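You operate a simulated robot arm through the tools that you are given. There is no shell and no other tool. Be economical: measure what you need, move in short steps, check, and stop when the job is done.

The job below is to be done with a simulated robot arm. You get a single attempt, and the scene is never put back.

Task
Top the blue water cup up to about MAX and start the station.
Fine: pour from the white mug with the cup out of its socket; put the mug back; cup back in before you switch on; dial on low; wait for the blue light. Set down upright: blue water cup, white mug.
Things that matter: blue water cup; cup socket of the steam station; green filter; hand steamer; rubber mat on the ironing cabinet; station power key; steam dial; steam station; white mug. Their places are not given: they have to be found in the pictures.

Only the result counts: the job must be done as asked and must still hold three seconds after the hand-in. Knocking over, shifting, dropping, spilling or breaking anything else fails it.

Robot
A 6-joint arm with a two-finger parallel gripper, fixed in place. Base frame: the origin is at the foot of the arm, x ahead of it, y to its left, z up; the work surface is at about z = 0. Readings come in cm, rad, newtons and seconds.
With the tool pointing down near the work surface it reaches from about 14 to 58 cm from the base axis. Its first joint turns from -1.152 to 1.152 rad. Payload 2.1 kg.
The tool frame sits at the grasp point between the pads (the TCP): z along the fingers, y along the line on which they close. The tips reach 3 cm beyond it. Largest opening 9.4 cm; finger width 2.8, thickness 1; the body of the gripper, 5 by 9.6 cm, starts 5.5 cm behind the TCP.
Orientation is told as [roll, pitch, yaw] about the base's x, y, z axes, in that order, counted from this pose: with the fingers straight down and closing along the base's y, the tool's x points along the base's -x, its y along +y and its z along -z.

Tools
- The arm moves only by the tool send_rows. Its argument "deltas" is a list of rows, each a list of 7 numbers: the shift along the base's x, y, z in units of 150 mm (1.0 is 150 mm), then the turn, a rotation vector about the base's x, y, z in units of 60 degrees (1.0 is 60 degrees), then the closure, from 0 (fully open) to 1 (shut). In form: [[tx, ty, tz, rx, ry, rz, hand], ...]. A call has 1 to 8 rows; each row is the pose to reach, as a shift and turn from the pose commanded when the call began. A call with a number of a shift or a turn outside -1 to 1 is refused whole. Rows are played at 5 a second. More than 5 cm and 0.15 rad between two rows, or a gripper value outside its range, and nothing of the call is played. A pose out of reach is approached as far as the arm can. The call stops where the force on the tool passes 90 N (or 10 N more than at its start, if that is more) or the arm is blocked; 0.2 s more then pass. The fingers move at their own pace (about 7.2 cm/s each) and stop on an object; they squeeze with about 20 N. The grip force told is the motor's: it shows also when the fingers shut on nothing. Time passes only in rows, and 0.2 s behind the last, so rows that repeat a pose let the fingers close. The reply holds the time, the measured pose of the TCP, the force on the tool along the base axes, the opening and the grip force, in the units named above and with some noise, with the torque about the TCP (base axes, N m) and any sound that the robot's microphone picked up.
- Cameras (640 x 400 px; columns grow to the right, rows downward): "scene" is fixed at [3.7, -35.99, 48.72]; the picture's right is [0.91, -0.41, 0.00], its down [-0.22, -0.49, -0.84] and it looks along [0.35, 0.77, -0.54] (base axes); focal length 226 px, centre (320, 200). "wrist" rides on the gripper at [7.6, 1.4, -10.3] in the tool frame; the picture's right is [-0.18, 0.98, 0.00], its down [-0.75, -0.14, -0.64] and it looks along [-0.63, -0.12, 0.77] (tool axes); focal length 243 px, centre (320, 200).
- get_image(camera): a new picture of that camera. The clock stands still meanwhile.
- locate(camera, pixels): for up to 12 pixels [column, row] of the newest picture of that camera ("zoom" is the newest enlarged one), the place [x, y, z] in the base frame of the surface seen there, good to about 0.2 cm. The clock stands still meanwhile.
- inspect(camera, box): a new picture of the part [left, top, right, bottom] of that camera's present view, enlarged. The clock stands still meanwhile.
- hand_in(): hands the job in; it is judged then, once.

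Go step by step. Measure first, check grasps and placings, and put right what went wrong. The budget is 80 turns and 54 pictures, counting those below and the enlarged ones. Unless the task says otherwise, let go and move clear before handing in, and close with one line.

The tools are called after "Call:" as name(argument=value, ...) on one line, values as JSON. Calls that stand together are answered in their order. send_rows: Moves the arm, as the interface text tells. Its arguments: {"type":"object","properties":{"deltas":{"type":"array","items":{"type":"array","items":{"type":"number"}}}},"required":["deltas"]} The other tools are called the same way: get_image (camera) takes a picture; locate (camera, pixels) gives the place of the surface under pixels of a picture; inspect (camera, box) takes an enlarged picture of a part of a camera's view; hand_in () hands the job in.

At the start:

```text
clock: 0.0
eef_pos: [18.6, 23.29, 41.77]
tool_rot: [0.001, -0.003, 0.001]
contact_force: [-0.3, -0.2, 0.2]
torque: [0.01, 0.01, 0.0]
width: 9.42
gripper_force: 0.1
```

scene: 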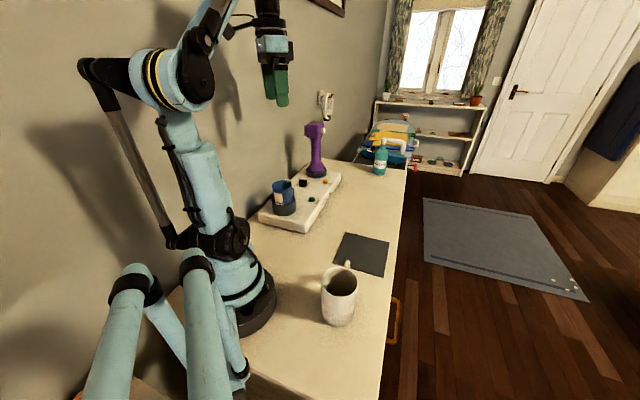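
wrist: 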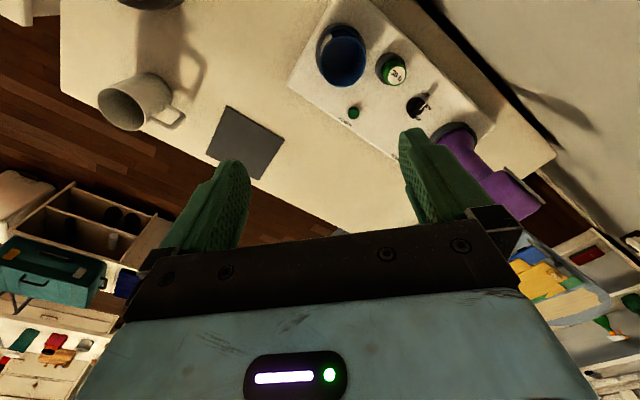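

The scene shows the white mug near (339,295), the mat at (362,253), and the station with the blue cup at (283,197). I'll enlarge the key areas.

Call:
inspect(camera="scene", box=[245, 110, 365, 240])

Call:
inspect(camera="wrist", box=[280, 0, 560, 220])

Call:
locate(camera="wrist", pixels=[[343, 55], [320, 55], [391, 68], [354, 113], [419, 106], [424, 100], [300, 85], [395, 158], [340, 10], [130, 105], [175, 118], [245, 143]])

Call:
locate(camera="scene", pixels=[[283, 181], [284, 209], [284, 190], [340, 271], [339, 320], [348, 263], [322, 282], [357, 282], [312, 199], [305, 185], [362, 253], [316, 172]])

```text
3.08 times, centred on (305, 175) of scene
```

zoom: 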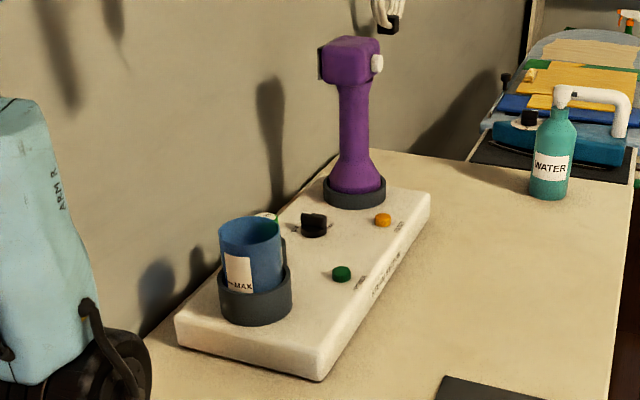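

```text
1.82 times, centred on (420, 110) of wrist
```

zoom: 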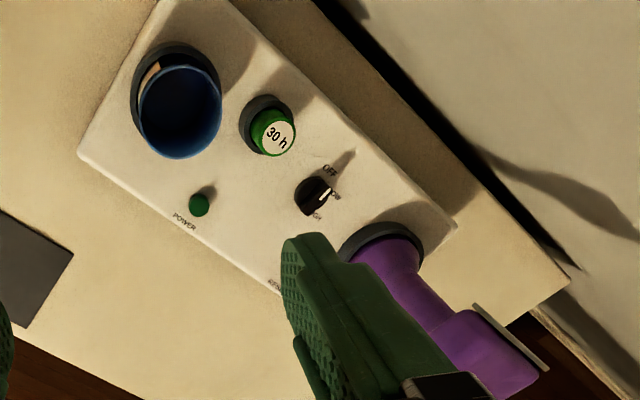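

```text
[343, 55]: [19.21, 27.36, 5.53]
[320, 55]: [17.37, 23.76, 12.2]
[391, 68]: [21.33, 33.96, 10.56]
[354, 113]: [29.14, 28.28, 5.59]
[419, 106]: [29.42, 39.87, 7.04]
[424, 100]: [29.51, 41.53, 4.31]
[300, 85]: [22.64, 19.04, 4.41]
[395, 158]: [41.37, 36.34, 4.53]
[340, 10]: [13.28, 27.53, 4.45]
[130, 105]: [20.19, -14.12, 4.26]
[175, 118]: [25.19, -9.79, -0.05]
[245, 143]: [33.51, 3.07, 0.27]
```

```text
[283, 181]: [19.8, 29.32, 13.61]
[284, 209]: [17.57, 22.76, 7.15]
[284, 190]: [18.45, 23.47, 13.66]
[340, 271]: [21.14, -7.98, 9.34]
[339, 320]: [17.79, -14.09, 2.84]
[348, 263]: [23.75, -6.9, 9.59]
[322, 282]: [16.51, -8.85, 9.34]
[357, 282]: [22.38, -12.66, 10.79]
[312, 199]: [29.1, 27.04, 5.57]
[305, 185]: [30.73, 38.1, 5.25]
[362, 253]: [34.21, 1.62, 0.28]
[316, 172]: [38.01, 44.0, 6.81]
```

The station has the cup in a dark ring, a green "30 h" filter, the dial, the green POWER key and an orange button. I need finer views of the dial, the cup and the mug.

Call:
inspect(camera="scene", box=[262, 170, 332, 220])

Call:
inspect(camera="scene", box=[300, 250, 380, 335])

Call:
inspect(camera="wrist", box=[380, 60, 450, 130])

```text
8.00 times, centred on (297, 195) of scene
```

zoom: 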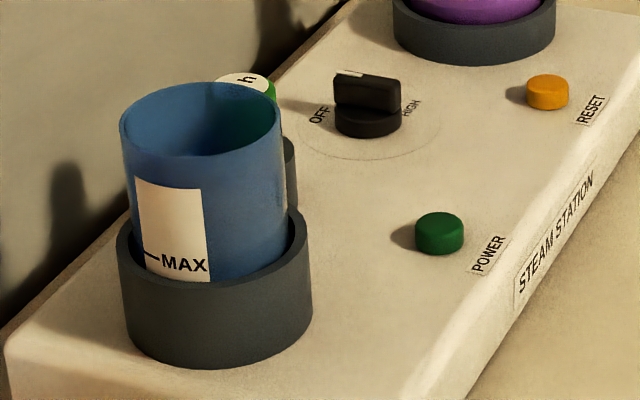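

```text
4.71 times, centred on (340, 292) of scene
```

zoom: 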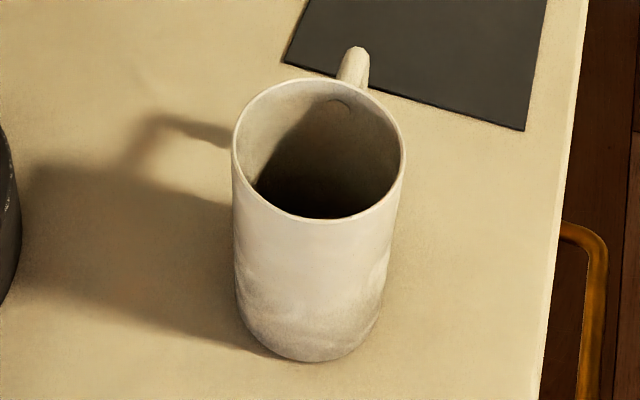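

```text
5.71 times, centred on (415, 95) of wrist
```

zoom: 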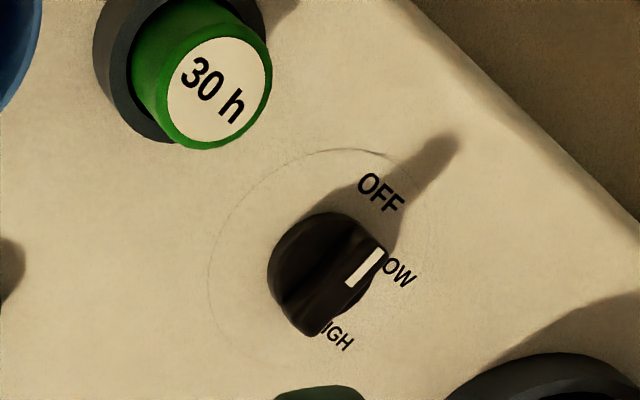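

The ridge's white mark seems to point at OFF, and the MAX line sits low on the cup, near the ring top. Next I'll measure the rims of the cup and mug.

Call:
locate(camera="scene", pixels=[[339, 295.5], [339, 298], [322.3, 283], [356.8, 283], [339.5, 267], [340, 290], [342, 286], [351, 262], [339, 325]])

Call:
inspect(camera="wrist", box=[300, 0, 420, 110])

Call:
inspect(camera="scene", box=[262, 170, 312, 220])

```text
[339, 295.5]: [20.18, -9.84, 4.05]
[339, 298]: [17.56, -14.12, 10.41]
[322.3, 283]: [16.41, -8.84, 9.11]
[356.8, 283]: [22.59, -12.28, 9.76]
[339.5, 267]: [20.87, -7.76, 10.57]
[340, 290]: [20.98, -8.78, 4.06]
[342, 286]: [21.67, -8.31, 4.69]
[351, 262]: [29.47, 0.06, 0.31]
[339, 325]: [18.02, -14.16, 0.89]
```

```text
3.64 times, centred on (360, 55) of wrist
```

zoom: 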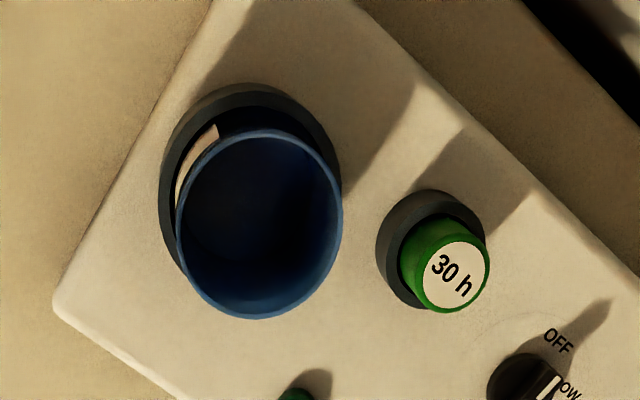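

```text
8.00 times, centred on (287, 195) of scene
```

zoom: 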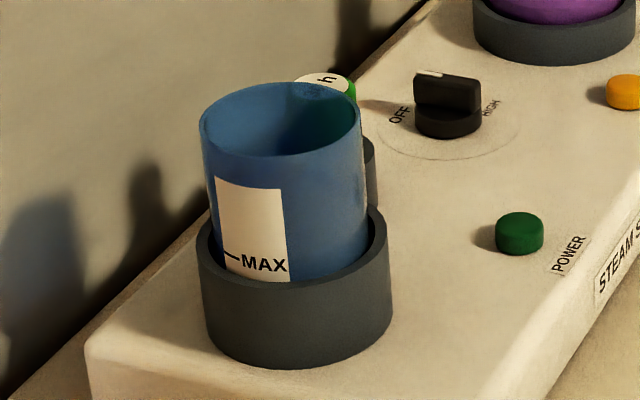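

The mug is centred near (19.4,-10.8), rim at z≈10.4, and its water is at z≈4.05. Now I'll measure the cup in the new zoom.

Call:
locate(camera="zoom", pixels=[[282, 158], [205, 125], [358, 122], [275, 87], [235, 256], [268, 272], [210, 262], [295, 305], [384, 255], [280, 140], [519, 222], [447, 95]])

Call:
locate(camera="wrist", pixels=[[340, 60], [343, 36], [350, 70], [330, 50], [342, 86], [365, 58], [320, 50], [360, 35], [390, 75]])

```text
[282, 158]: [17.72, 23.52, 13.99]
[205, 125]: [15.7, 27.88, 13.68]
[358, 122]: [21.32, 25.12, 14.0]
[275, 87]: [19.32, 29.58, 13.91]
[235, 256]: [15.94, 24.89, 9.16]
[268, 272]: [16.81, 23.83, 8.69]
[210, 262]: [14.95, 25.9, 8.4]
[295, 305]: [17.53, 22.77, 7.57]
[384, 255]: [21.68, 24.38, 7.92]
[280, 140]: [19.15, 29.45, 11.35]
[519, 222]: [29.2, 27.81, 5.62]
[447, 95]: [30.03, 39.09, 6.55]
```

```text
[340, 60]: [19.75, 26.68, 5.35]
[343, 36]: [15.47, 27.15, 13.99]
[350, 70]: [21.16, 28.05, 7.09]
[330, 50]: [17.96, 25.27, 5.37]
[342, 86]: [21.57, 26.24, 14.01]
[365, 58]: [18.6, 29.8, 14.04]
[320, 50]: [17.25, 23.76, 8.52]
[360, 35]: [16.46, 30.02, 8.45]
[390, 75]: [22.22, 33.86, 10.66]
```

The cup's centre is about (18.5,26.6), radius 3.15, with its rim at z=14.0, MAX at z≈9.16, inner level at 5.35 and ring top at 8.45. I'll turn 45° so the fingers clear the filter, and descend partway.

Call:
send_rows(deltas=[[0, 0.03, -0.15, 0, 0, 0.125, 0], [0, 0.07, -0.3, 0, 0, 0.25, 0], [0, 0.11, -0.45, 0, 0, 0.375, 0], [0, 0.15, -0.6, 0, 0, 0.5, 0], [0, 0.19, -0.75, 0, 0, 0.625, 0], [0, 0.22, -0.9, 0, 0, 0.75, 0], [-0.007, 0.22, -1.0, 0, 0, 0.75, 0]])

Call:
get_image(camera="wrist")

Call:
locate(camera="scene", pixels=[[346, 234], [388, 242], [336, 263], [383, 275]])

```text
clock: 1.6
eef_pos: [18.46, 26.78, 26.71]
tool_rot: [0.002, -0.002, 0.788]
contact_force: [0.1, -0.2, 0.0]
torque: [0.03, 0.04, -0.03]
width: 9.39
gripper_force: 0.2
```

```text
44 pictures are left
```

wrist: 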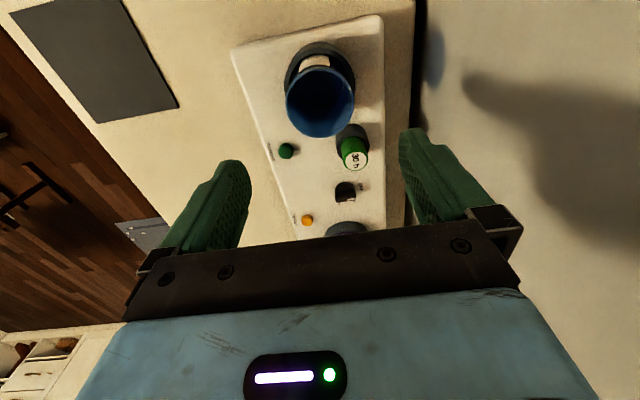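

```text
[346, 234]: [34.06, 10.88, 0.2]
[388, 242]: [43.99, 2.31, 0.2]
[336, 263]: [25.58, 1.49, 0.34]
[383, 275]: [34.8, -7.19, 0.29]
```

Clear view: the cup is at (320,100). I'll refine the rim centre, and the water level.

Call:
locate(camera="wrist", pixels=[[287, 100], [353, 100], [321, 134], [318, 68], [320, 100], [325, 85], [310, 95], [330, 110]])

Call:
inspect(camera="wrist", box=[270, 30, 390, 240])

```text
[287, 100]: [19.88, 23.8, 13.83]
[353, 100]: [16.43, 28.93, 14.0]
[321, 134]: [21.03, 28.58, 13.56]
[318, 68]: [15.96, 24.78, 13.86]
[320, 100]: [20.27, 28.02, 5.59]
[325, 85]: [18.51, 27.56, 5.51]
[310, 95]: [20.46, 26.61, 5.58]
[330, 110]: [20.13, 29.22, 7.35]
```

```text
1.90 times, centred on (330, 135) of wrist
```

zoom: 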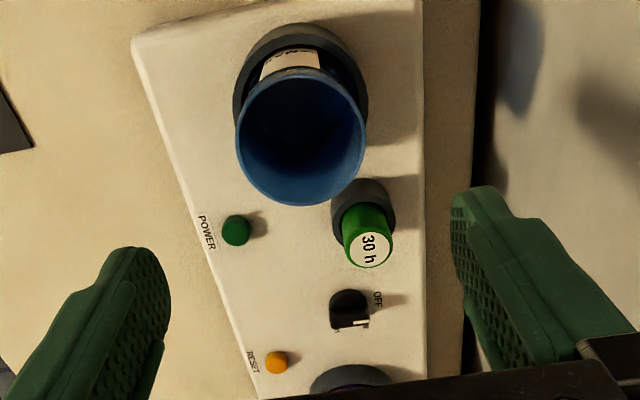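

The centre is confirmed at about (18.4,26.65). I'll descend to z≈11.7, which keeps the tips just above the ring, and close.

Call:
send_rows(deltas=[[0, -0.005, -0.25, 0, 0, 0, 0], [0, -0.01, -0.5, 0, 0, 0, 0], [0, -0.01, -0.7, 0, 0, 0, 0], [0, -0.01, -0.85, 0, 0, 0, 0], [0, -0.01, -0.95, 0, 0, 0, 0], [0, -0.01, -1.0, 0, 0, 0, 0], [0, -0.01, -1.0, 0, 0, 0, 0]])

Call:
send_rows(deltas=[[0, 0, 0, 0, 0, 0, 0.5], [0, 0, 0, 0, 0, 0, 0.5], [0, 0, 0, 0, 0, 0, 1], [0, 0, 0, 0, 0, 0, 1], [0, 0, 0, 0, 0, 0, 1]])

Call:
inspect(camera="scene", box=[240, 130, 340, 230])

```text
clock: 3.2
eef_pos: [18.5, 26.58, 11.66]
tool_rot: [0.002, -0.003, 0.786]
contact_force: [-0.4, -0.8, -1.1]
torque: [0.05, 0.01, 0.0]
width: 9.37
gripper_force: 0.1
```

```text
clock: 4.4
eef_pos: [18.44, 26.57, 11.65]
tool_rot: [0.003, -0.001, 0.785]
contact_force: [0.0, 0.3, -0.9]
torque: [-0.01, -0.02, 0.02]
width: 6.44
gripper_force: 20.0
```

```text
4.00 times, centred on (290, 180) of scene
```

zoom: 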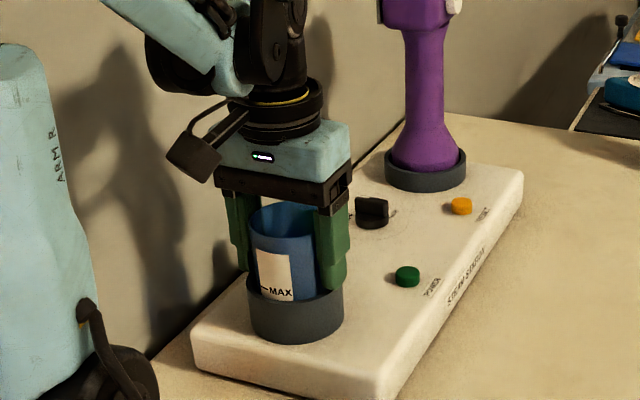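

The cup is gripped (width 6.44). I'll lift straight up.

Call:
send_rows(deltas=[[0, 0, 0.03, 0, 0, 0, 1], [0, 0, 0.1, 0, 0, 0, 1], [0, 0, 0.22, 0, 0, 0, 1], [0, 0, 0.36, 0, 0, 0, 1], [0, 0, 0.5, 0, 0, 0, 1], [0, 0, 0.6, 0, 0, 0, 1], [0, 0, 0.65, 0, 0, 0, 1], [0, 0, 0.65, 0, 0, 0, 1]])

Call:
inspect(camera="scene", box=[240, 110, 340, 230])

```text
clock: 6.2
eef_pos: [18.36, 26.56, 21.61]
tool_rot: [0.003, 0.0, 0.785]
contact_force: [1.1, -0.2, -0.9]
torque: [0.0, -0.03, 0.0]
width: 6.46
gripper_force: 20.2
```

```text
3.33 times, centred on (290, 170) of scene
```

zoom: 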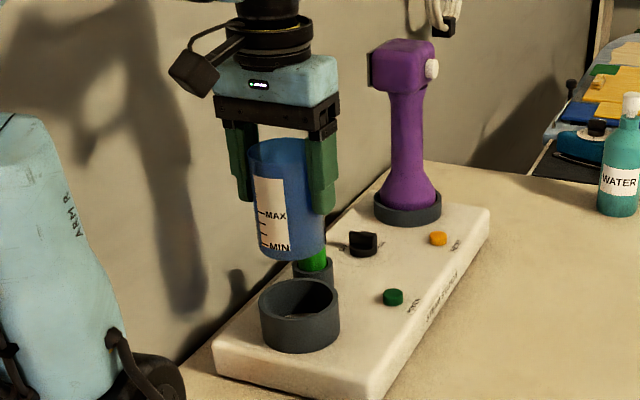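

The cup is out, with MAX and MIN marks visible at zoom (262,212) and (262,244). I'll measure those and the bottom, and the socket floor.

Call:
locate(camera="zoom", pixels=[[264, 213], [267, 245], [262, 223], [285, 258], [275, 256], [300, 288], [278, 178], [300, 350], [264, 230], [300, 225]])

```text
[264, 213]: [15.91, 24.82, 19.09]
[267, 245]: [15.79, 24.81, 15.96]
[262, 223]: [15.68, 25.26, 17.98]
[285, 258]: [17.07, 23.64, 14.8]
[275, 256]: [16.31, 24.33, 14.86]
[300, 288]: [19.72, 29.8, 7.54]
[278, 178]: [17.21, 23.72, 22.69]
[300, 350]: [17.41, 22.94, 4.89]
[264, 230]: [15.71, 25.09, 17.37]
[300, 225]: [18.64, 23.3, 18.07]
```

Bottom is 7.0 cm below the TCP and MAX is 4.5 cm above the bottom. I'll carry the cup level over to the mat centre, about (34.8,1.9).

Call:
send_rows(deltas=[[0.03, -0.05, 0, 0, 0, 0, 1], [0.1, -0.15, 0, 0, 0, 0, 1], [0.2, -0.3, 0, 0, 0, 0, 1], [0.32, -0.48, 0, 0, 0, 0, 1], [0.43, -0.65, 0, 0, 0, 0, 1], [0.52, -0.78, 0, 0, 0, 0, 1], [0.58, -0.88, 0, 0, 0, 0, 1], [0.6, -0.92, 0, 0, 0, 0, 1]])

Call:
send_rows(deltas=[[0.05, -0.07, 0, 0, 0, 0, 1], [0.14, -0.2, -0.05, 0, 0, 0, 1], [0.26, -0.38, -0.15, 0, 0, 0, 1], [0.38, -0.56, -0.25, 0, 0, 0, 1], [0.46, -0.68, -0.38, 0, 0, 0, 1], [0.49, -0.72, -0.5, 0, 0, 0, 1], [0.49, -0.725, -0.6, 0, 0, 0, 1], [0.49, -0.725, -0.65, 0, 0, 0, 1]])

```text
clock: 8.0
eef_pos: [27.44, 12.7, 21.36]
tool_rot: [0.002, -0.003, 0.786]
contact_force: [0.0, 1.1, -1.0]
torque: [0.02, 0.0, -0.02]
width: 6.48
gripper_force: 20.5
```

```text
clock: 9.8
eef_pos: [34.71, 1.87, 11.79]
tool_rot: [0.003, -0.001, 0.785]
contact_force: [0.4, -0.5, -1.0]
torque: [-0.02, 0.0, 0.0]
width: 6.45
gripper_force: 20.1
```

At (34.7,1.9,11.8). I'll lower gently to the mat and watch the force.

Call:
send_rows(deltas=[[0, 0, -0.08, 0, 0, 0, 1], [0, 0, -0.16, 0, 0, 0, 1], [0, 0, -0.22, 0, 0, 0, 1], [0, 0, -0.26, 0, 0, 0, 1], [0, 0, -0.28, 0, 0, 0, 1], [0, 0, -0.285, 0, 0, 0, 1]])

Call:
inspect(camera="scene", box=[310, 190, 410, 290])

```text
clock: 11.2
eef_pos: [34.78, 1.83, 7.5]
tool_rot: [0.0, -0.003, 0.786]
contact_force: [0.6, -0.7, -0.2]
torque: [-0.02, 0.03, -0.02]
width: 6.42
gripper_force: 20.2
```

```text
4.00 times, centred on (360, 240) of scene
```

zoom: 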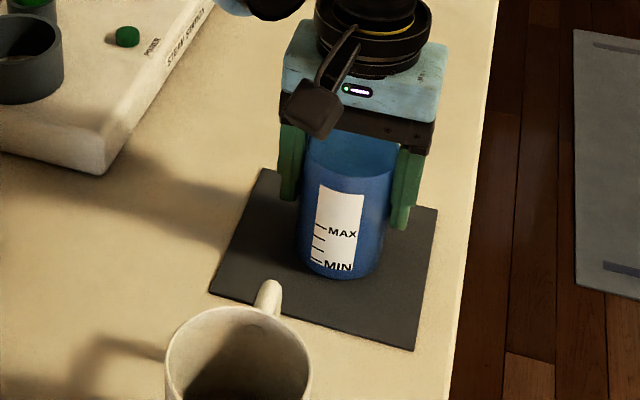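

The z force rose from -1.0 to -0.2, so it is nearly touching. I'll lower in 1 mm steps.

Call:
send_rows(deltas=[[0, 0, -0.007, 0, 0, 0, 1], [0, 0, -0.014, 0, 0, 0, 1]])

```text
clock: 11.8
eef_pos: [34.7, 1.82, 7.22]
tool_rot: [0.001, -0.003, 0.785]
contact_force: [-1.6, -0.4, 16.7]
torque: [0.29, -0.11, -0.03]
width: 6.44
gripper_force: 19.8
```

Firm contact now (16.7 N). I'll ease up 1 mm, open and rise.

Call:
send_rows(deltas=[[0, 0, 0.008, 0, 0, 0, 1], [0, 0, 0.008, 0, 0, 0, 0.6], [0, 0, 0.008, 0, 0, 0, 0], [0, 0, 0.008, 0, 0, 0, 0], [0, 0, 0.1, 0, 0, 0, 0], [0, 0, 0.3, 0, 0, 0, 0], [0, 0, 0.6, 0, 0, 0, 0], [0, 0, 0.85, 0, 0, 0, 0]])

Call:
get_image(camera="scene")

```text
clock: 13.6
eef_pos: [34.89, 1.78, 20.22]
tool_rot: [0.002, -0.002, 0.786]
contact_force: [0.5, -0.1, -0.6]
torque: [0.04, -0.05, 0.0]
width: 9.43
gripper_force: 0.0
```

```text
39 pictures are left
```

scene: 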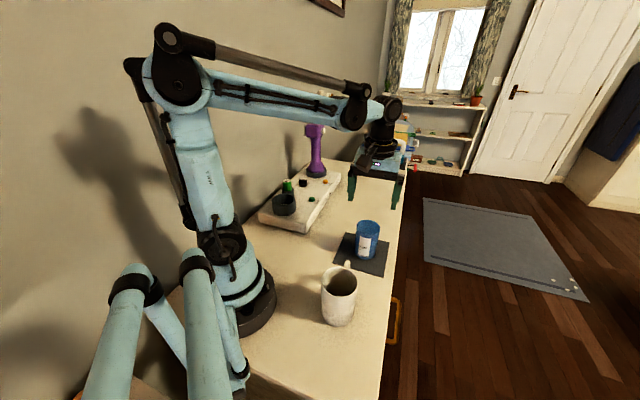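

The cup stands on the mat. I'll go above the mug, keeping the yaw so the fingers close perpendicular to its handle.

Call:
send_rows(deltas=[[-0.1, -0.08, 0.08, 0, 0, 0, 0], [-0.3, -0.24, 0.15, 0, 0, 0, 0], [-0.5, -0.4, 0.2, 0, 0, 0, 0], [-0.7, -0.56, 0.2, 0, 0, 0, 0], [-0.88, -0.72, 0.2, 0, 0, 0, 0], [-1.0, -0.82, 0.2, 0, 0, 0, 0], [-1.0, -0.84, 0.2, 0, 0, 0, 0]])

Call:
get_image(camera="wrist")

```text
clock: 15.2
eef_pos: [19.6, -10.75, 22.83]
tool_rot: [0.003, -0.001, 0.785]
contact_force: [-0.7, -0.5, 0.5]
torque: [0.02, -0.01, -0.01]
width: 9.39
gripper_force: 0.1
```

```text
38 pictures are left
```

wrist: 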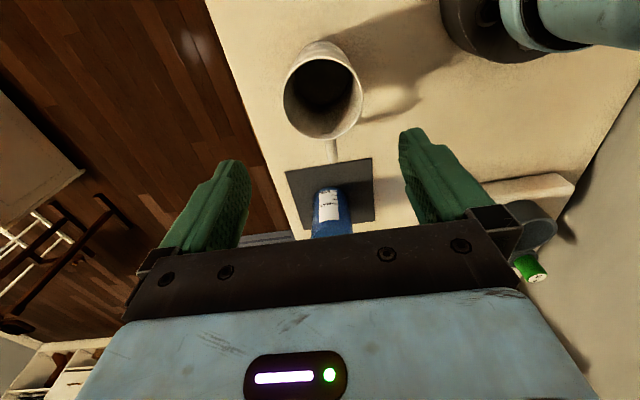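

The mug rim appears around (323,92), with its handle straight down in the picture at (332,150), perpendicular to the closing line. I'll measure the rim and the water.

Call:
locate(camera="wrist", pixels=[[285, 92], [362, 95], [323, 137], [322, 58], [320, 90], [310, 85], [330, 100], [333, 152], [323, 125]])

Call:
inspect(camera="wrist", box=[260, 30, 390, 170])

```text
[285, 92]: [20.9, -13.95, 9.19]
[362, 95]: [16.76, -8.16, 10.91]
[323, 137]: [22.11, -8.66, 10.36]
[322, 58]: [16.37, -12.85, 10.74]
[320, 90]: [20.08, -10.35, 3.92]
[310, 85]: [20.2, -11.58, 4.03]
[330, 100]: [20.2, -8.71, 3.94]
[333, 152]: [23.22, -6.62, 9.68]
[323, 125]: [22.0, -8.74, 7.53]
```

```text
2.86 times, centred on (325, 100) of wrist
```

zoom: 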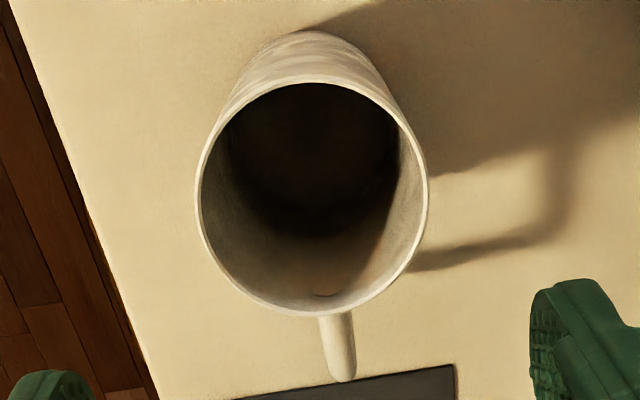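

The mug's centre is about (19.15,-10.85), rim z≈10.6. I'll descend to z≈8.2 and close.

Call:
send_rows(deltas=[[-0.03, -0.007, -0.2, 0, 0, 0, 0], [-0.03, -0.007, -0.45, 0, 0, 0, 0], [-0.03, -0.007, -0.68, 0, 0, 0, 0], [-0.03, -0.007, -0.85, 0, 0, 0, 0], [-0.03, -0.007, -0.94, 0, 0, 0, 0], [-0.03, -0.007, -0.975, 0, 0, 0, 0], [-0.03, -0.007, -0.975, 0, 0, 0, 0]])

Call:
send_rows(deltas=[[0, 0, 0, 0, 0, 0, 0.4], [0, 0, 0, 0, 0, 0, 0.4], [0, 0, 0, 0, 0, 0, 1], [0, 0, 0, 0, 0, 0, 1], [0, 0, 0, 0, 0, 0, 1]])

Call:
inspect(camera="scene", box=[280, 220, 410, 340])

```text
clock: 16.8
eef_pos: [19.33, -10.9, 8.37]
tool_rot: [0.003, -0.001, 0.785]
contact_force: [-0.5, 0.3, -0.2]
torque: [0.0, 0.03, 0.01]
width: 9.4
gripper_force: 0.0
```

```text
clock: 18.0
eef_pos: [19.1, -10.93, 8.36]
tool_rot: [0.002, -0.001, 0.784]
contact_force: [1.0, 0.6, -0.7]
torque: [-0.01, 0.03, -0.01]
width: 7.37
gripper_force: 20.1
```

```text
3.33 times, centred on (345, 280) of scene
```

zoom: 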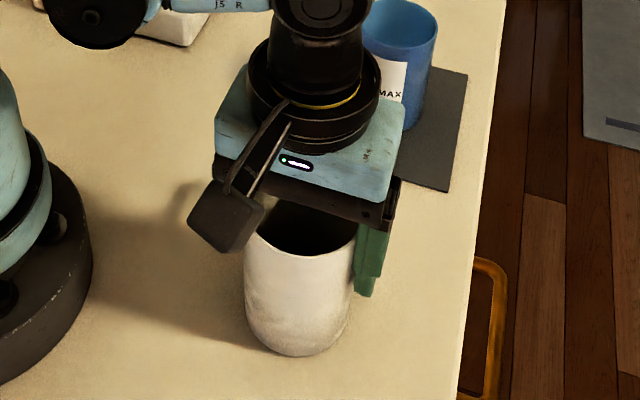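

The mug is gripped (width 7.37). I'll lift it gently.

Call:
send_rows(deltas=[[0, 0, 0.02, 0, 0, 0, 1], [0, 0, 0.08, 0, 0, 0, 1], [0, 0, 0.2, 0, 0, 0, 1], [0, 0, 0.36, 0, 0, 0, 1], [0, 0, 0.55, 0, 0, 0, 1], [0, 0, 0.75, 0, 0, 0, 1], [0, 0, 0.9, 0, 0, 0, 1], [0, 0, 1.0, 0, 0, 0, 1]])

Call:
send_rows(deltas=[[0, 0, 0, 0, 0, 0, 1], [0, 0, 0, 0, 0, 0, 1]])

```text
clock: 19.8
eef_pos: [19.47, -10.86, 23.48]
tool_rot: [0.004, -0.001, 0.785]
contact_force: [0.3, 1.2, -2.5]
torque: [-0.03, 0.01, -0.01]
width: 7.39
gripper_force: 20.0
```

```text
clock: 20.4
eef_pos: [19.46, -10.78, 23.45]
tool_rot: [0.001, -0.001, 0.784]
contact_force: [-0.2, -1.0, -3.4]
torque: [0.01, 0.03, 0.02]
width: 7.37
gripper_force: 20.0
```

The mug weighs about 3 N. I'll carry it level in gentle steps towards a point just beyond the cup, turning the yaw back to 0 on the way.

Call:
send_rows(deltas=[[0.03, 0.02, 0, 0, 0, -0.03, 1], [0.1, 0.07, 0, 0, 0, -0.1, 1], [0.2, 0.13, 0, 0, 0, -0.2, 1], [0.32, 0.21, 0, 0, 0, -0.3, 1], [0.44, 0.29, 0, 0, 0, -0.4, 1], [0.56, 0.37, 0, 0, 0, -0.5, 1], [0.66, 0.44, 0, 0, 0, -0.6, 1], [0.72, 0.48, 0, 0, 0, -0.66, 1]])

Call:
send_rows(deltas=[[0.03, 0.02, 0, 0, 0, -0.01, 1], [0.1, 0.065, 0, 0, 0, -0.03, 1], [0.2, 0.13, 0, 0, 0, -0.05, 1], [0.32, 0.21, 0, 0, 0, -0.07, 1], [0.43, 0.285, 0, 0, 0, -0.08, 1], [0.51, 0.34, 0, 0, 0, -0.088, 1], [0.55, 0.36, 0, 0, 0, -0.09, 1], [0.55, 0.36, 0, 0, 0, -0.09, 1]])

Call:
get_image(camera="scene")

```text
clock: 22.2
eef_pos: [30.1, -3.66, 23.33]
tool_rot: [0.001, -0.004, 0.093]
contact_force: [0.6, -0.7, -2.9]
torque: [-0.02, 0.02, 0.02]
width: 7.37
gripper_force: 20.5
```

```text
clock: 24.0
eef_pos: [38.33, 1.87, 23.28]
tool_rot: [0.0, -0.002, -0.002]
contact_force: [-0.4, -0.5, -3.0]
torque: [-0.01, -0.01, 0.0]
width: 7.36
gripper_force: 20.7
```

```text
35 pictures are left
```

scene: 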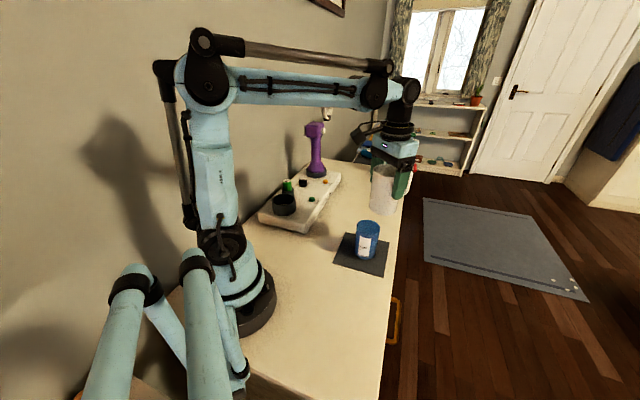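

Positioned at (38.3,1.9,23.3) with the mug upright. I'll tilt 50° in small steps, still below the pour angle of about 65°.

Call:
send_rows(deltas=[[0, 0, 0, 0, -0.08, 0, 1], [0, 0, 0, 0, -0.2, 0, 1], [0, 0, 0, 0, -0.33, 0, 1], [0, 0, 0, 0, -0.46, 0, 1], [0, 0, 0, 0, -0.59, 0, 1], [0, 0, 0, 0, -0.7, 0, 1], [0, 0, 0, 0, -0.78, 0, 1], [0, 0, 0, 0, -0.8, 0, 1]])

Call:
get_image(camera="scene")

Call:
get_image(camera="wrist")

```text
clock: 25.8
eef_pos: [38.4, 1.78, 23.52]
tool_rot: [0.002, -0.839, 0.0]
contact_force: [0.2, -0.1, -3.0]
torque: [0.0, 0.1, -0.02]
width: 7.35
gripper_force: 19.8
```

```text
34 pictures are left
```

scene: 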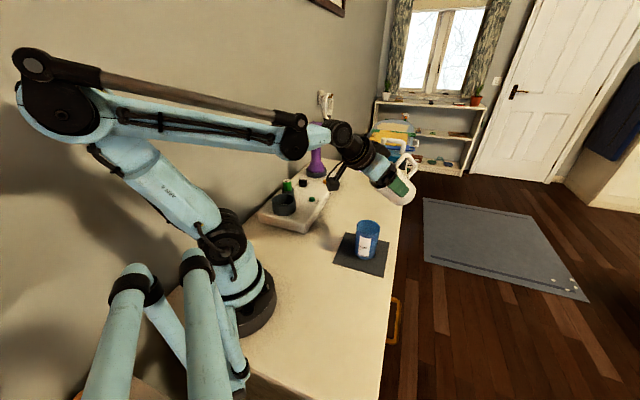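

```text
33 pictures are left
```

wrist: 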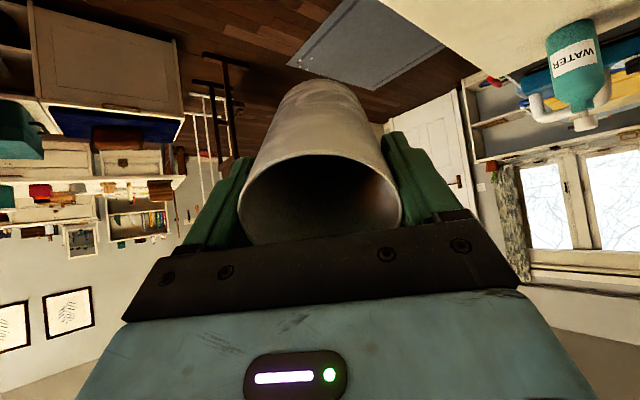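

The tilt is 48° with no spill. I'll lower to z≈18.5, shift slightly in +x, and tilt to 60°.

Call:
send_rows(deltas=[[0.02, 0, -0.06, 0, 0, 0, 1], [0.04, 0, -0.15, 0, 0, 0, 1], [0.04, 0, -0.24, 0, 0, 0, 1], [0.04, 0, -0.31, 0, 0, 0, 1], [0.04, 0, -0.335, 0, 0, 0, 1], [0.04, 0, -0.335, 0, -0.07, 0, 1], [0.04, 0, -0.335, 0, -0.14, 0, 1], [0.04, 0, -0.335, 0, -0.2, 0, 1]])

Call:
inspect(camera="scene", box=[310, 140, 430, 280])

Call:
inspect(camera="wrist", box=[220, 60, 430, 260])

```text
clock: 27.6
eef_pos: [38.93, 1.76, 18.34]
tool_rot: [0.003, -1.048, 0.001]
contact_force: [0.0, 0.8, -3.0]
torque: [0.0, 0.09, 0.01]
width: 7.37
gripper_force: 20.2
```

```text
2.86 times, centred on (370, 210) of scene
```

zoom: 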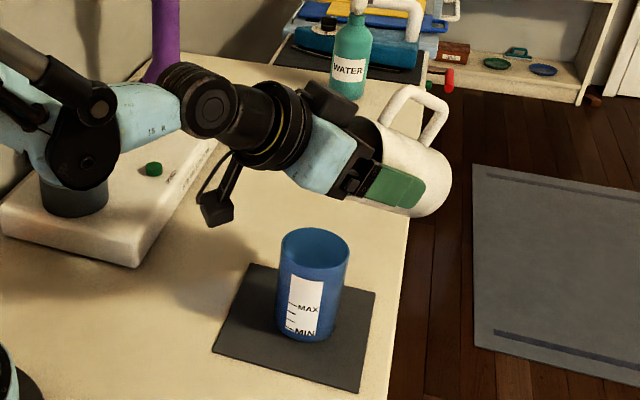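

```text
2.00 times, centred on (325, 160) of wrist
```

zoom: 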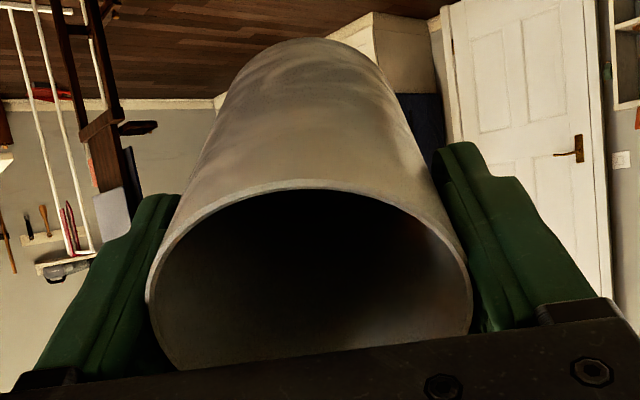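

The lip is computed at (35.1,1.8,16.3), above the cup. I'll tilt slowly to about 68°, pausing to check.

Call:
send_rows(deltas=[[0, 0, 0, 0, -0.03, 0, 1], [0, 0, 0, 0, -0.06, 0, 1], [0, 0, 0, 0, -0.09, 0, 1], [0, 0, 0, 0, -0.12, 0, 1], [-0.01, 0, 0, 0, -0.133, 0, 1], [-0.01, 0, 0, 0, -0.133, 0, 1]])

Call:
inspect(camera="scene", box=[335, 180, 395, 270])

Call:
locate(camera="zoom", pixels=[[312, 170], [330, 175]])

```text
clock: 29.0
eef_pos: [38.84, 1.65, 18.47]
tool_rot: [0.0, -1.187, 0.001]
contact_force: [0.5, -0.4, -3.1]
torque: [0.03, 0.09, 0.0]
width: 7.36
gripper_force: 20.0
```

```text
4.44 times, centred on (365, 225) of scene
```

zoom: 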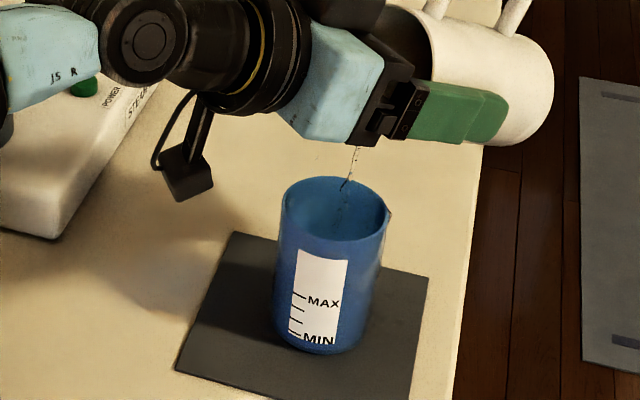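

```text
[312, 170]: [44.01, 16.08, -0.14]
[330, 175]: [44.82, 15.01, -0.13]
```

A thin stream falls into the cup at zoom (348,185). I'll hold a moment and tilt a bit more.

Call:
send_rows(deltas=[[0, 0, 0, 0, 0, 0, 1], [0, 0, 0, 0, -0.02, 0, 1], [0, 0, 0, 0, -0.04, 0, 1], [0, 0, 0, 0, -0.04, 0, 1], [0, 0, 0, 0, -0.04, 0, 1], [0, 0, 0, 0, -0.04, 0, 1]])

Call:
inspect(camera="scene", box=[335, 190, 395, 270])

Call:
locate(camera="zoom", pixels=[[320, 180], [335, 170], [320, 170], [350, 175], [340, 190]])

```text
clock: 30.4
eef_pos: [38.8, 1.86, 18.35]
tool_rot: [0.001, -1.229, 0.002]
contact_force: [-0.6, 0.6, -2.0]
torque: [0.02, 0.09, 0.0]
width: 7.34
gripper_force: 19.9
```

```text
5.00 times, centred on (365, 230) of scene
```

zoom: 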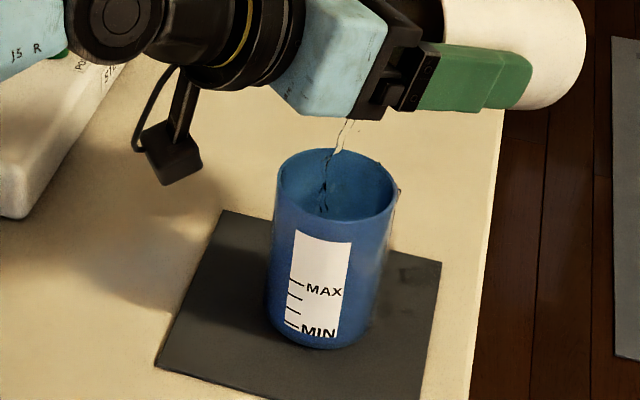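

```text
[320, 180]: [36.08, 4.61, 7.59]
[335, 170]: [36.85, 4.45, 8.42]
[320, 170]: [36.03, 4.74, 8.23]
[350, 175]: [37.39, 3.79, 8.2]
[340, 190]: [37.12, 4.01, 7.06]
```

The stream still lands inside, but there is a dark patch on the mat at zoom (410,270) and a mark at the rim (398,192). I'll look closer before continuing.

Call:
inspect(camera="scene", box=[350, 205, 395, 255])

```text
8.00 times, centred on (372, 230) of scene
```

zoom: 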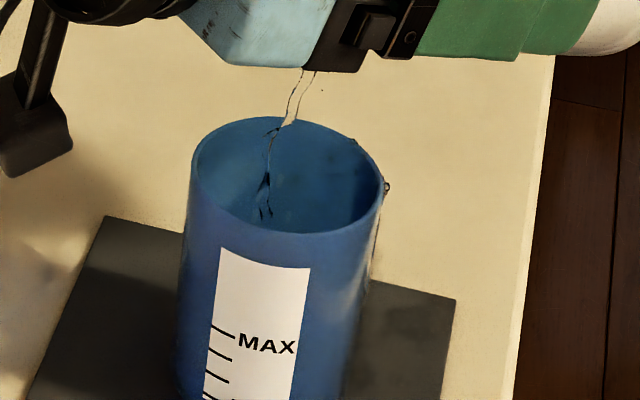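

A few drops ran back under the mug and reached the right rim, since the mouth is still slightly raised. I'll lower the lip by 2 cm, move it 0.6 cm to -x and tilt further for a clean stream.

Call:
send_rows(deltas=[[-0.03, 0, -0.07, 0, -0.03, 0, 1], [-0.04, 0, -0.135, 0, -0.06, 0, 1], [-0.04, 0, -0.135, 0, -0.08, 0, 1]])

Call:
inspect(camera="scene", box=[345, 205, 395, 265])

```text
clock: 31.2
eef_pos: [38.42, 1.79, 16.39]
tool_rot: [-0.001, -1.313, 0.003]
contact_force: [0.0, -0.2, -2.4]
torque: [0.02, 0.08, 0.0]
width: 7.37
gripper_force: 19.9
```

```text
6.67 times, centred on (370, 235) of scene
```

zoom: 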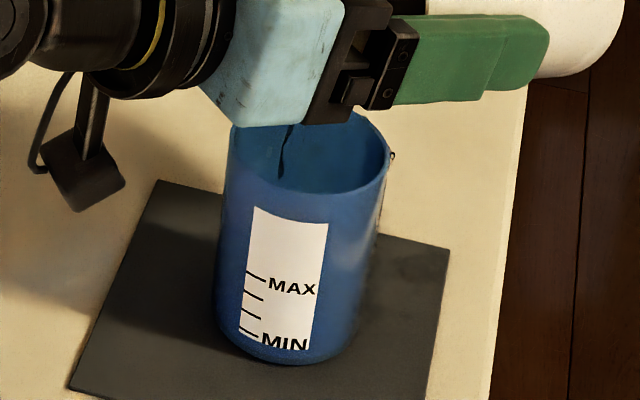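

The stream is well inside. I'll hold, let it flow, and tilt on slightly to 78°.

Call:
send_rows(deltas=[[0, 0, 0, 0, 0, 0, 1], [0, 0, 0, 0, -0.02, 0, 1], [0, 0, 0, 0, -0.04, 0, 1], [0, 0, 0, 0, -0.05, 0, 1], [0, 0, 0, 0, -0.05, 0, 1], [0, 0, 0, 0, -0.05, 0, 1], [0, 0, 0, 0, -0.05, 0, 1], [0, 0, 0, 0, -0.05, 0, 1]])

Call:
inspect(camera="scene", box=[345, 205, 395, 265])

Call:
locate(camera="zoom", pixels=[[300, 180], [320, 180], [340, 180], [330, 165], [350, 170]])

Call:
get_image(camera="wrist")

```text
clock: 33.0
eef_pos: [38.48, 1.76, 17.43]
tool_rot: [0.0, -1.364, 0.002]
contact_force: [-0.6, 1.2, -1.1]
torque: [0.0, 0.09, -0.01]
width: 7.36
gripper_force: 19.4
out of reach, approached as far as the arm can: row 2, 3, 4, 5, 6, 7, 8
```

```text
6.67 times, centred on (370, 235) of scene
```

zoom: 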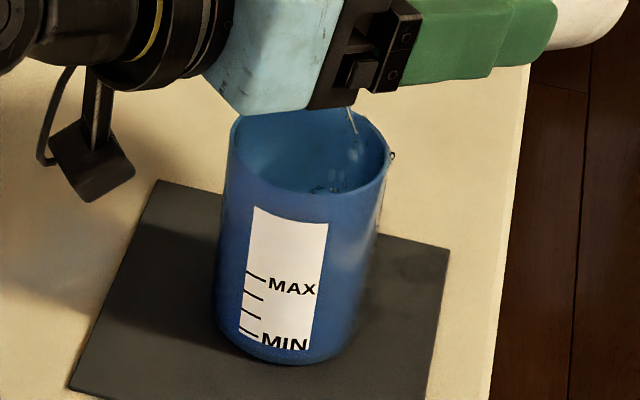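

```text
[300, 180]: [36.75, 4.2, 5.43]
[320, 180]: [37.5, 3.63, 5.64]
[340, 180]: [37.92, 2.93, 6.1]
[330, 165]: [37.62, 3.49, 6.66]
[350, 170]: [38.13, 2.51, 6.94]
```

```text
25 pictures are left
```

wrist: 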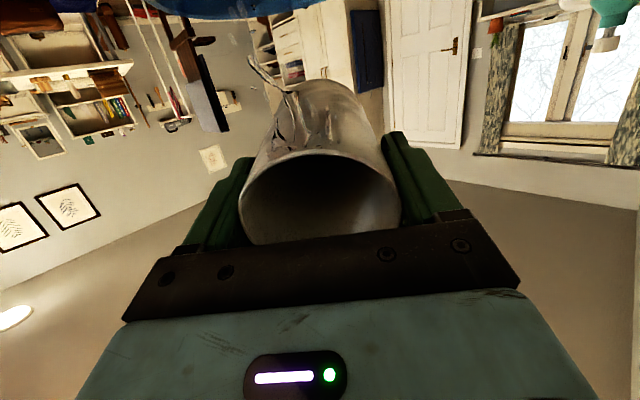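

Water is now clinging under the mug, visible in the wrist view at (285,110), and the arm can't tilt further this low. First I'll check whether the ripple at zoom (315,188) is the water surface.

Call:
locate(camera="zoom", pixels=[[315, 189], [305, 188], [330, 188], [320, 191], [290, 187], [300, 191], [375, 200], [255, 280], [300, 207]])

```text
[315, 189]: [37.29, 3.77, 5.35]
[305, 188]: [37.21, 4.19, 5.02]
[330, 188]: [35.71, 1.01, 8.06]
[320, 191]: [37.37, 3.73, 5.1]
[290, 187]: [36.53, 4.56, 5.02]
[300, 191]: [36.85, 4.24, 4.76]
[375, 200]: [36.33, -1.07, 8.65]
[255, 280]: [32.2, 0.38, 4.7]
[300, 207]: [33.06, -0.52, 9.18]
```

The far wall is visible down to z≈4.76, MAX is at z≈4.7, and no water surface shows yet, so the level is a bit below MAX. I'll rise to about z 20, shift -0.9 cm in x, and tilt a little more.

Call:
send_rows(deltas=[[-0.05, 0, 0.12, 0, 0, 0, 1], [-0.06, 0, 0.24, 0, -0.02, 0, 1], [-0.06, 0, 0.26, 0, -0.05, 0, 1], [-0.06, 0, 0.26, 0, -0.07, 0, 1]])

Call:
inspect(camera="scene", box=[345, 195, 395, 265])

Call:
get_image(camera="wrist")

```text
clock: 34.0
eef_pos: [37.74, 1.75, 21.3]
tool_rot: [0.002, -1.44, 0.0]
contact_force: [-0.2, 0.9, -2.1]
torque: [0.03, 0.08, 0.05]
width: 7.35
gripper_force: 20.1
```

```text
5.71 times, centred on (370, 230) of scene
```

zoom: 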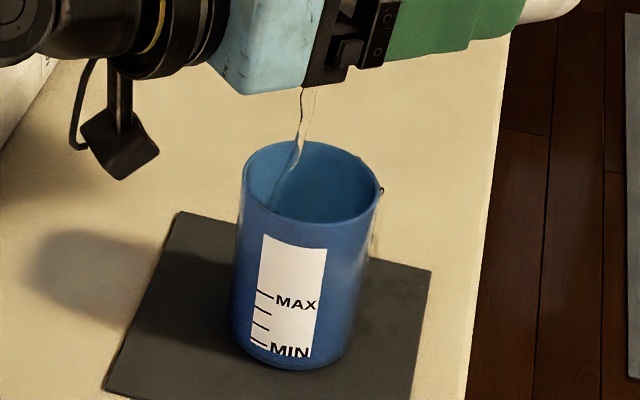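

```text
23 pictures are left
```

wrist: 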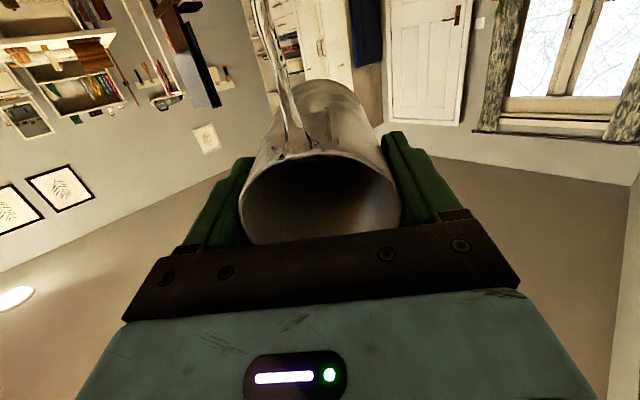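

A solid stream lands at the left inside of the cup, so I'll shift +0.5 cm in x. I'll also check for the water surface.

Call:
locate(camera="zoom", pixels=[[320, 217], [310, 215], [330, 212], [345, 205], [320, 210]])

Call:
send_rows(deltas=[[0.03, 0, 0, 0, 0, 0, 1], [0.03, 0, 0, 0, 0, 0, 1]])

Call:
inspect(camera="scene", box=[350, 205, 390, 255])

Call:
locate(camera="zoom", pixels=[[300, 205], [315, 205], [330, 203], [345, 198], [320, 200], [280, 200]])

```text
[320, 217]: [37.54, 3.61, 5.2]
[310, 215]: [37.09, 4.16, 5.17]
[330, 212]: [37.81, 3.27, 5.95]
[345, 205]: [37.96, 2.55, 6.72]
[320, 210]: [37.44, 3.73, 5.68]
```

```text
clock: 34.6
eef_pos: [38.06, 1.84, 21.28]
tool_rot: [-0.002, -1.436, 0.001]
contact_force: [-0.6, 0.0, -2.3]
torque: [0.01, 0.08, -0.02]
width: 7.36
gripper_force: 20.2
```

```text
8.00 times, centred on (370, 230) of scene
```

zoom: 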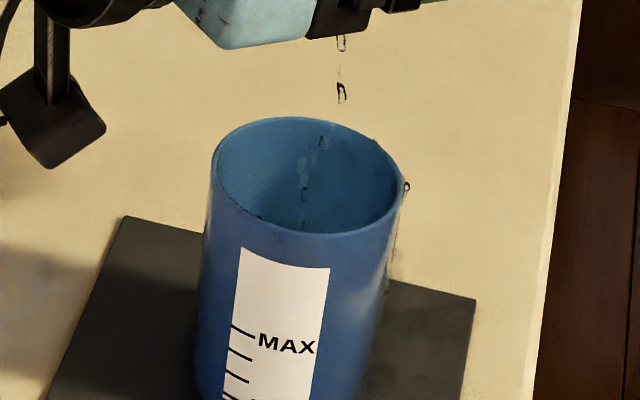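

```text
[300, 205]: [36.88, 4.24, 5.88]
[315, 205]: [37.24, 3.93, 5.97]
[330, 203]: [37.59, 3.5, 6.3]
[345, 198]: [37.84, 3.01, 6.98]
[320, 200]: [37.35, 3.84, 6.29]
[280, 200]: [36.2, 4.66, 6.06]
```

The flow is down to drips at 82°. I'll check the lowest visible point inside the cup, just above the front rim at zoom (310,229).

Call:
locate(camera="zoom", pixels=[[300, 229], [310, 229], [320, 229], [310, 225], [310, 220], [310, 215], [330, 224], [290, 226], [280, 222], [340, 220]])

```text
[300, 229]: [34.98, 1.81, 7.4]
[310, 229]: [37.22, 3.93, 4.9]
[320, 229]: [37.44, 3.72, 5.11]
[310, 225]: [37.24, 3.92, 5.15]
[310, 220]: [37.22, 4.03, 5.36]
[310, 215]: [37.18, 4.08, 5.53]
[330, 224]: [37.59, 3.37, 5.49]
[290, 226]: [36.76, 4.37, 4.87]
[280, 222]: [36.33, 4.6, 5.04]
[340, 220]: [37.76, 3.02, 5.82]
```

The level is still under about 4.87, against MAX≈4.72. I'll tilt another 3° and let it run.

Call:
send_rows(deltas=[[0, 0, 0, 0, -0.02, 0, 1], [-0.01, 0, 0, 0, -0.04, 0, 1], [-0.01, 0, 0, 0, -0.05, 0, 1], [-0.01, 0, 0, 0, -0.05, 0, 1], [-0.01, 0, 0, 0, -0.05, 0, 1], [-0.01, 0, 0, 0, -0.05, 0, 1], [-0.01, 0, 0, 0, -0.05, 0, 1]])

Call:
inspect(camera="scene", box=[350, 205, 390, 255])

Call:
locate(camera="zoom", pixels=[[315, 229], [310, 229], [320, 229], [310, 225], [310, 220], [310, 215], [330, 224], [290, 226], [280, 222], [325, 227]])

```text
clock: 36.2
eef_pos: [37.89, 1.84, 21.32]
tool_rot: [0.0, -1.49, 0.004]
contact_force: [0.1, 0.0, -0.8]
torque: [-0.02, 0.06, -0.01]
width: 7.35
gripper_force: 20.4
```

```text
8.00 times, centred on (370, 230) of scene
```

zoom: 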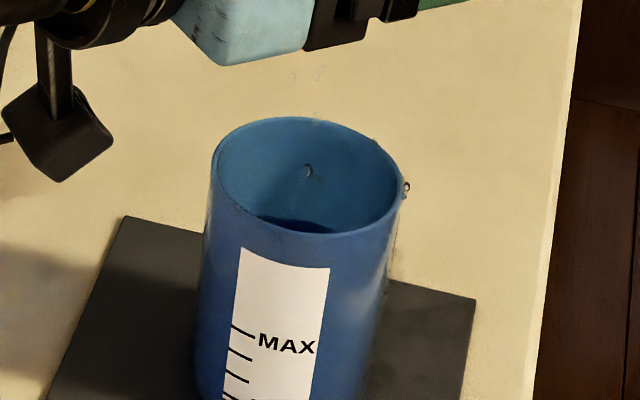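

```text
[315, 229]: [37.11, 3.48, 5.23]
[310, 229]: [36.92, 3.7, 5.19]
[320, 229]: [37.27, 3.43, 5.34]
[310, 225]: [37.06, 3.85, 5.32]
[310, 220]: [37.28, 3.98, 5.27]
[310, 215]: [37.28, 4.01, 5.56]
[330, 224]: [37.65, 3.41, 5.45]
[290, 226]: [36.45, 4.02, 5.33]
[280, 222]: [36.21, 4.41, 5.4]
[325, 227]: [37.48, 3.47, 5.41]
```

The water surface now shows as a dark crescent at zoom (295,226), z≈5.25. I must stop pouring and compare it with the MAX line.

Call:
locate(camera="zoom", pixels=[[243, 331], [235, 328], [252, 335], [300, 235], [310, 121], [244, 357], [218, 160], [398, 180]])

Call:
send_rows(deltas=[[0, 0, 0, 0, 0.1, 0, 1], [0, 0, 0.02, 0, 0.2, 0, 1], [0, 0, 0.03, 0, 0.23, 0, 1]])

Call:
get_image(camera="wrist")

```text
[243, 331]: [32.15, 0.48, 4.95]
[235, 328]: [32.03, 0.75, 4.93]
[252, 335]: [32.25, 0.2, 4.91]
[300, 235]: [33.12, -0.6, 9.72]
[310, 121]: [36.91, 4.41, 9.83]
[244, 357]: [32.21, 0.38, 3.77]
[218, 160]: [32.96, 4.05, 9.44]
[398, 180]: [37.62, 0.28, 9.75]
```

```text
clock: 37.0
eef_pos: [37.84, 1.67, 21.69]
tool_rot: [0.0, -1.25, 0.004]
contact_force: [0.2, -0.1, -2.2]
torque: [-0.03, 0.08, -0.01]
width: 7.35
gripper_force: 20.3
```

```text
20 pictures are left
```

wrist: 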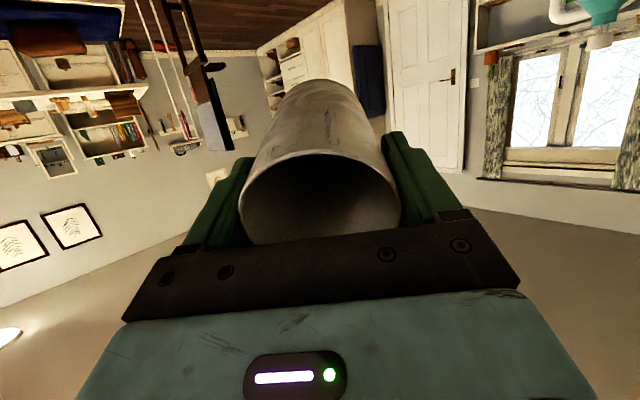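

MAX reads z≈4.93 and the level about 5.2, so it is at or slightly over MAX. Flow has stopped; I'll bring the mug upright while rising a little.

Call:
send_rows(deltas=[[0, 0, 0.03, 0, 0.13, 0, 1], [0, 0, 0.06, 0, 0.26, 0, 1], [0, 0, 0.1, 0, 0.39, 0, 1], [0, 0, 0.12, 0, 0.52, 0, 1], [0, 0, 0.12, 0, 0.65, 0, 1], [0, 0, 0.12, 0, 0.78, 0, 1], [0, 0, 0.12, 0, 0.9, 0, 1], [0, 0, 0.12, 0, 0.98, 0, 1]])

Call:
send_rows(deltas=[[0, 0, 0, 0, 0.1, 0, 1], [0, 0, 0, 0, 0.2, 0, 1], [0, 0, 0, 0, 0.213, 0, 1], [0, 0, 0, 0, 0.213, 0, 1]])

```text
clock: 38.8
eef_pos: [37.83, 1.72, 23.61]
tool_rot: [0.001, -0.223, -0.001]
contact_force: [-0.7, 0.1, -1.7]
torque: [0.01, 0.02, 0.03]
width: 7.38
gripper_force: 19.7
```

```text
clock: 39.8
eef_pos: [37.92, 1.8, 23.58]
tool_rot: [0.001, 0.0, -0.001]
contact_force: [0.8, 0.9, -1.3]
torque: [0.02, -0.01, 0.0]
width: 7.37
gripper_force: 20.2
```

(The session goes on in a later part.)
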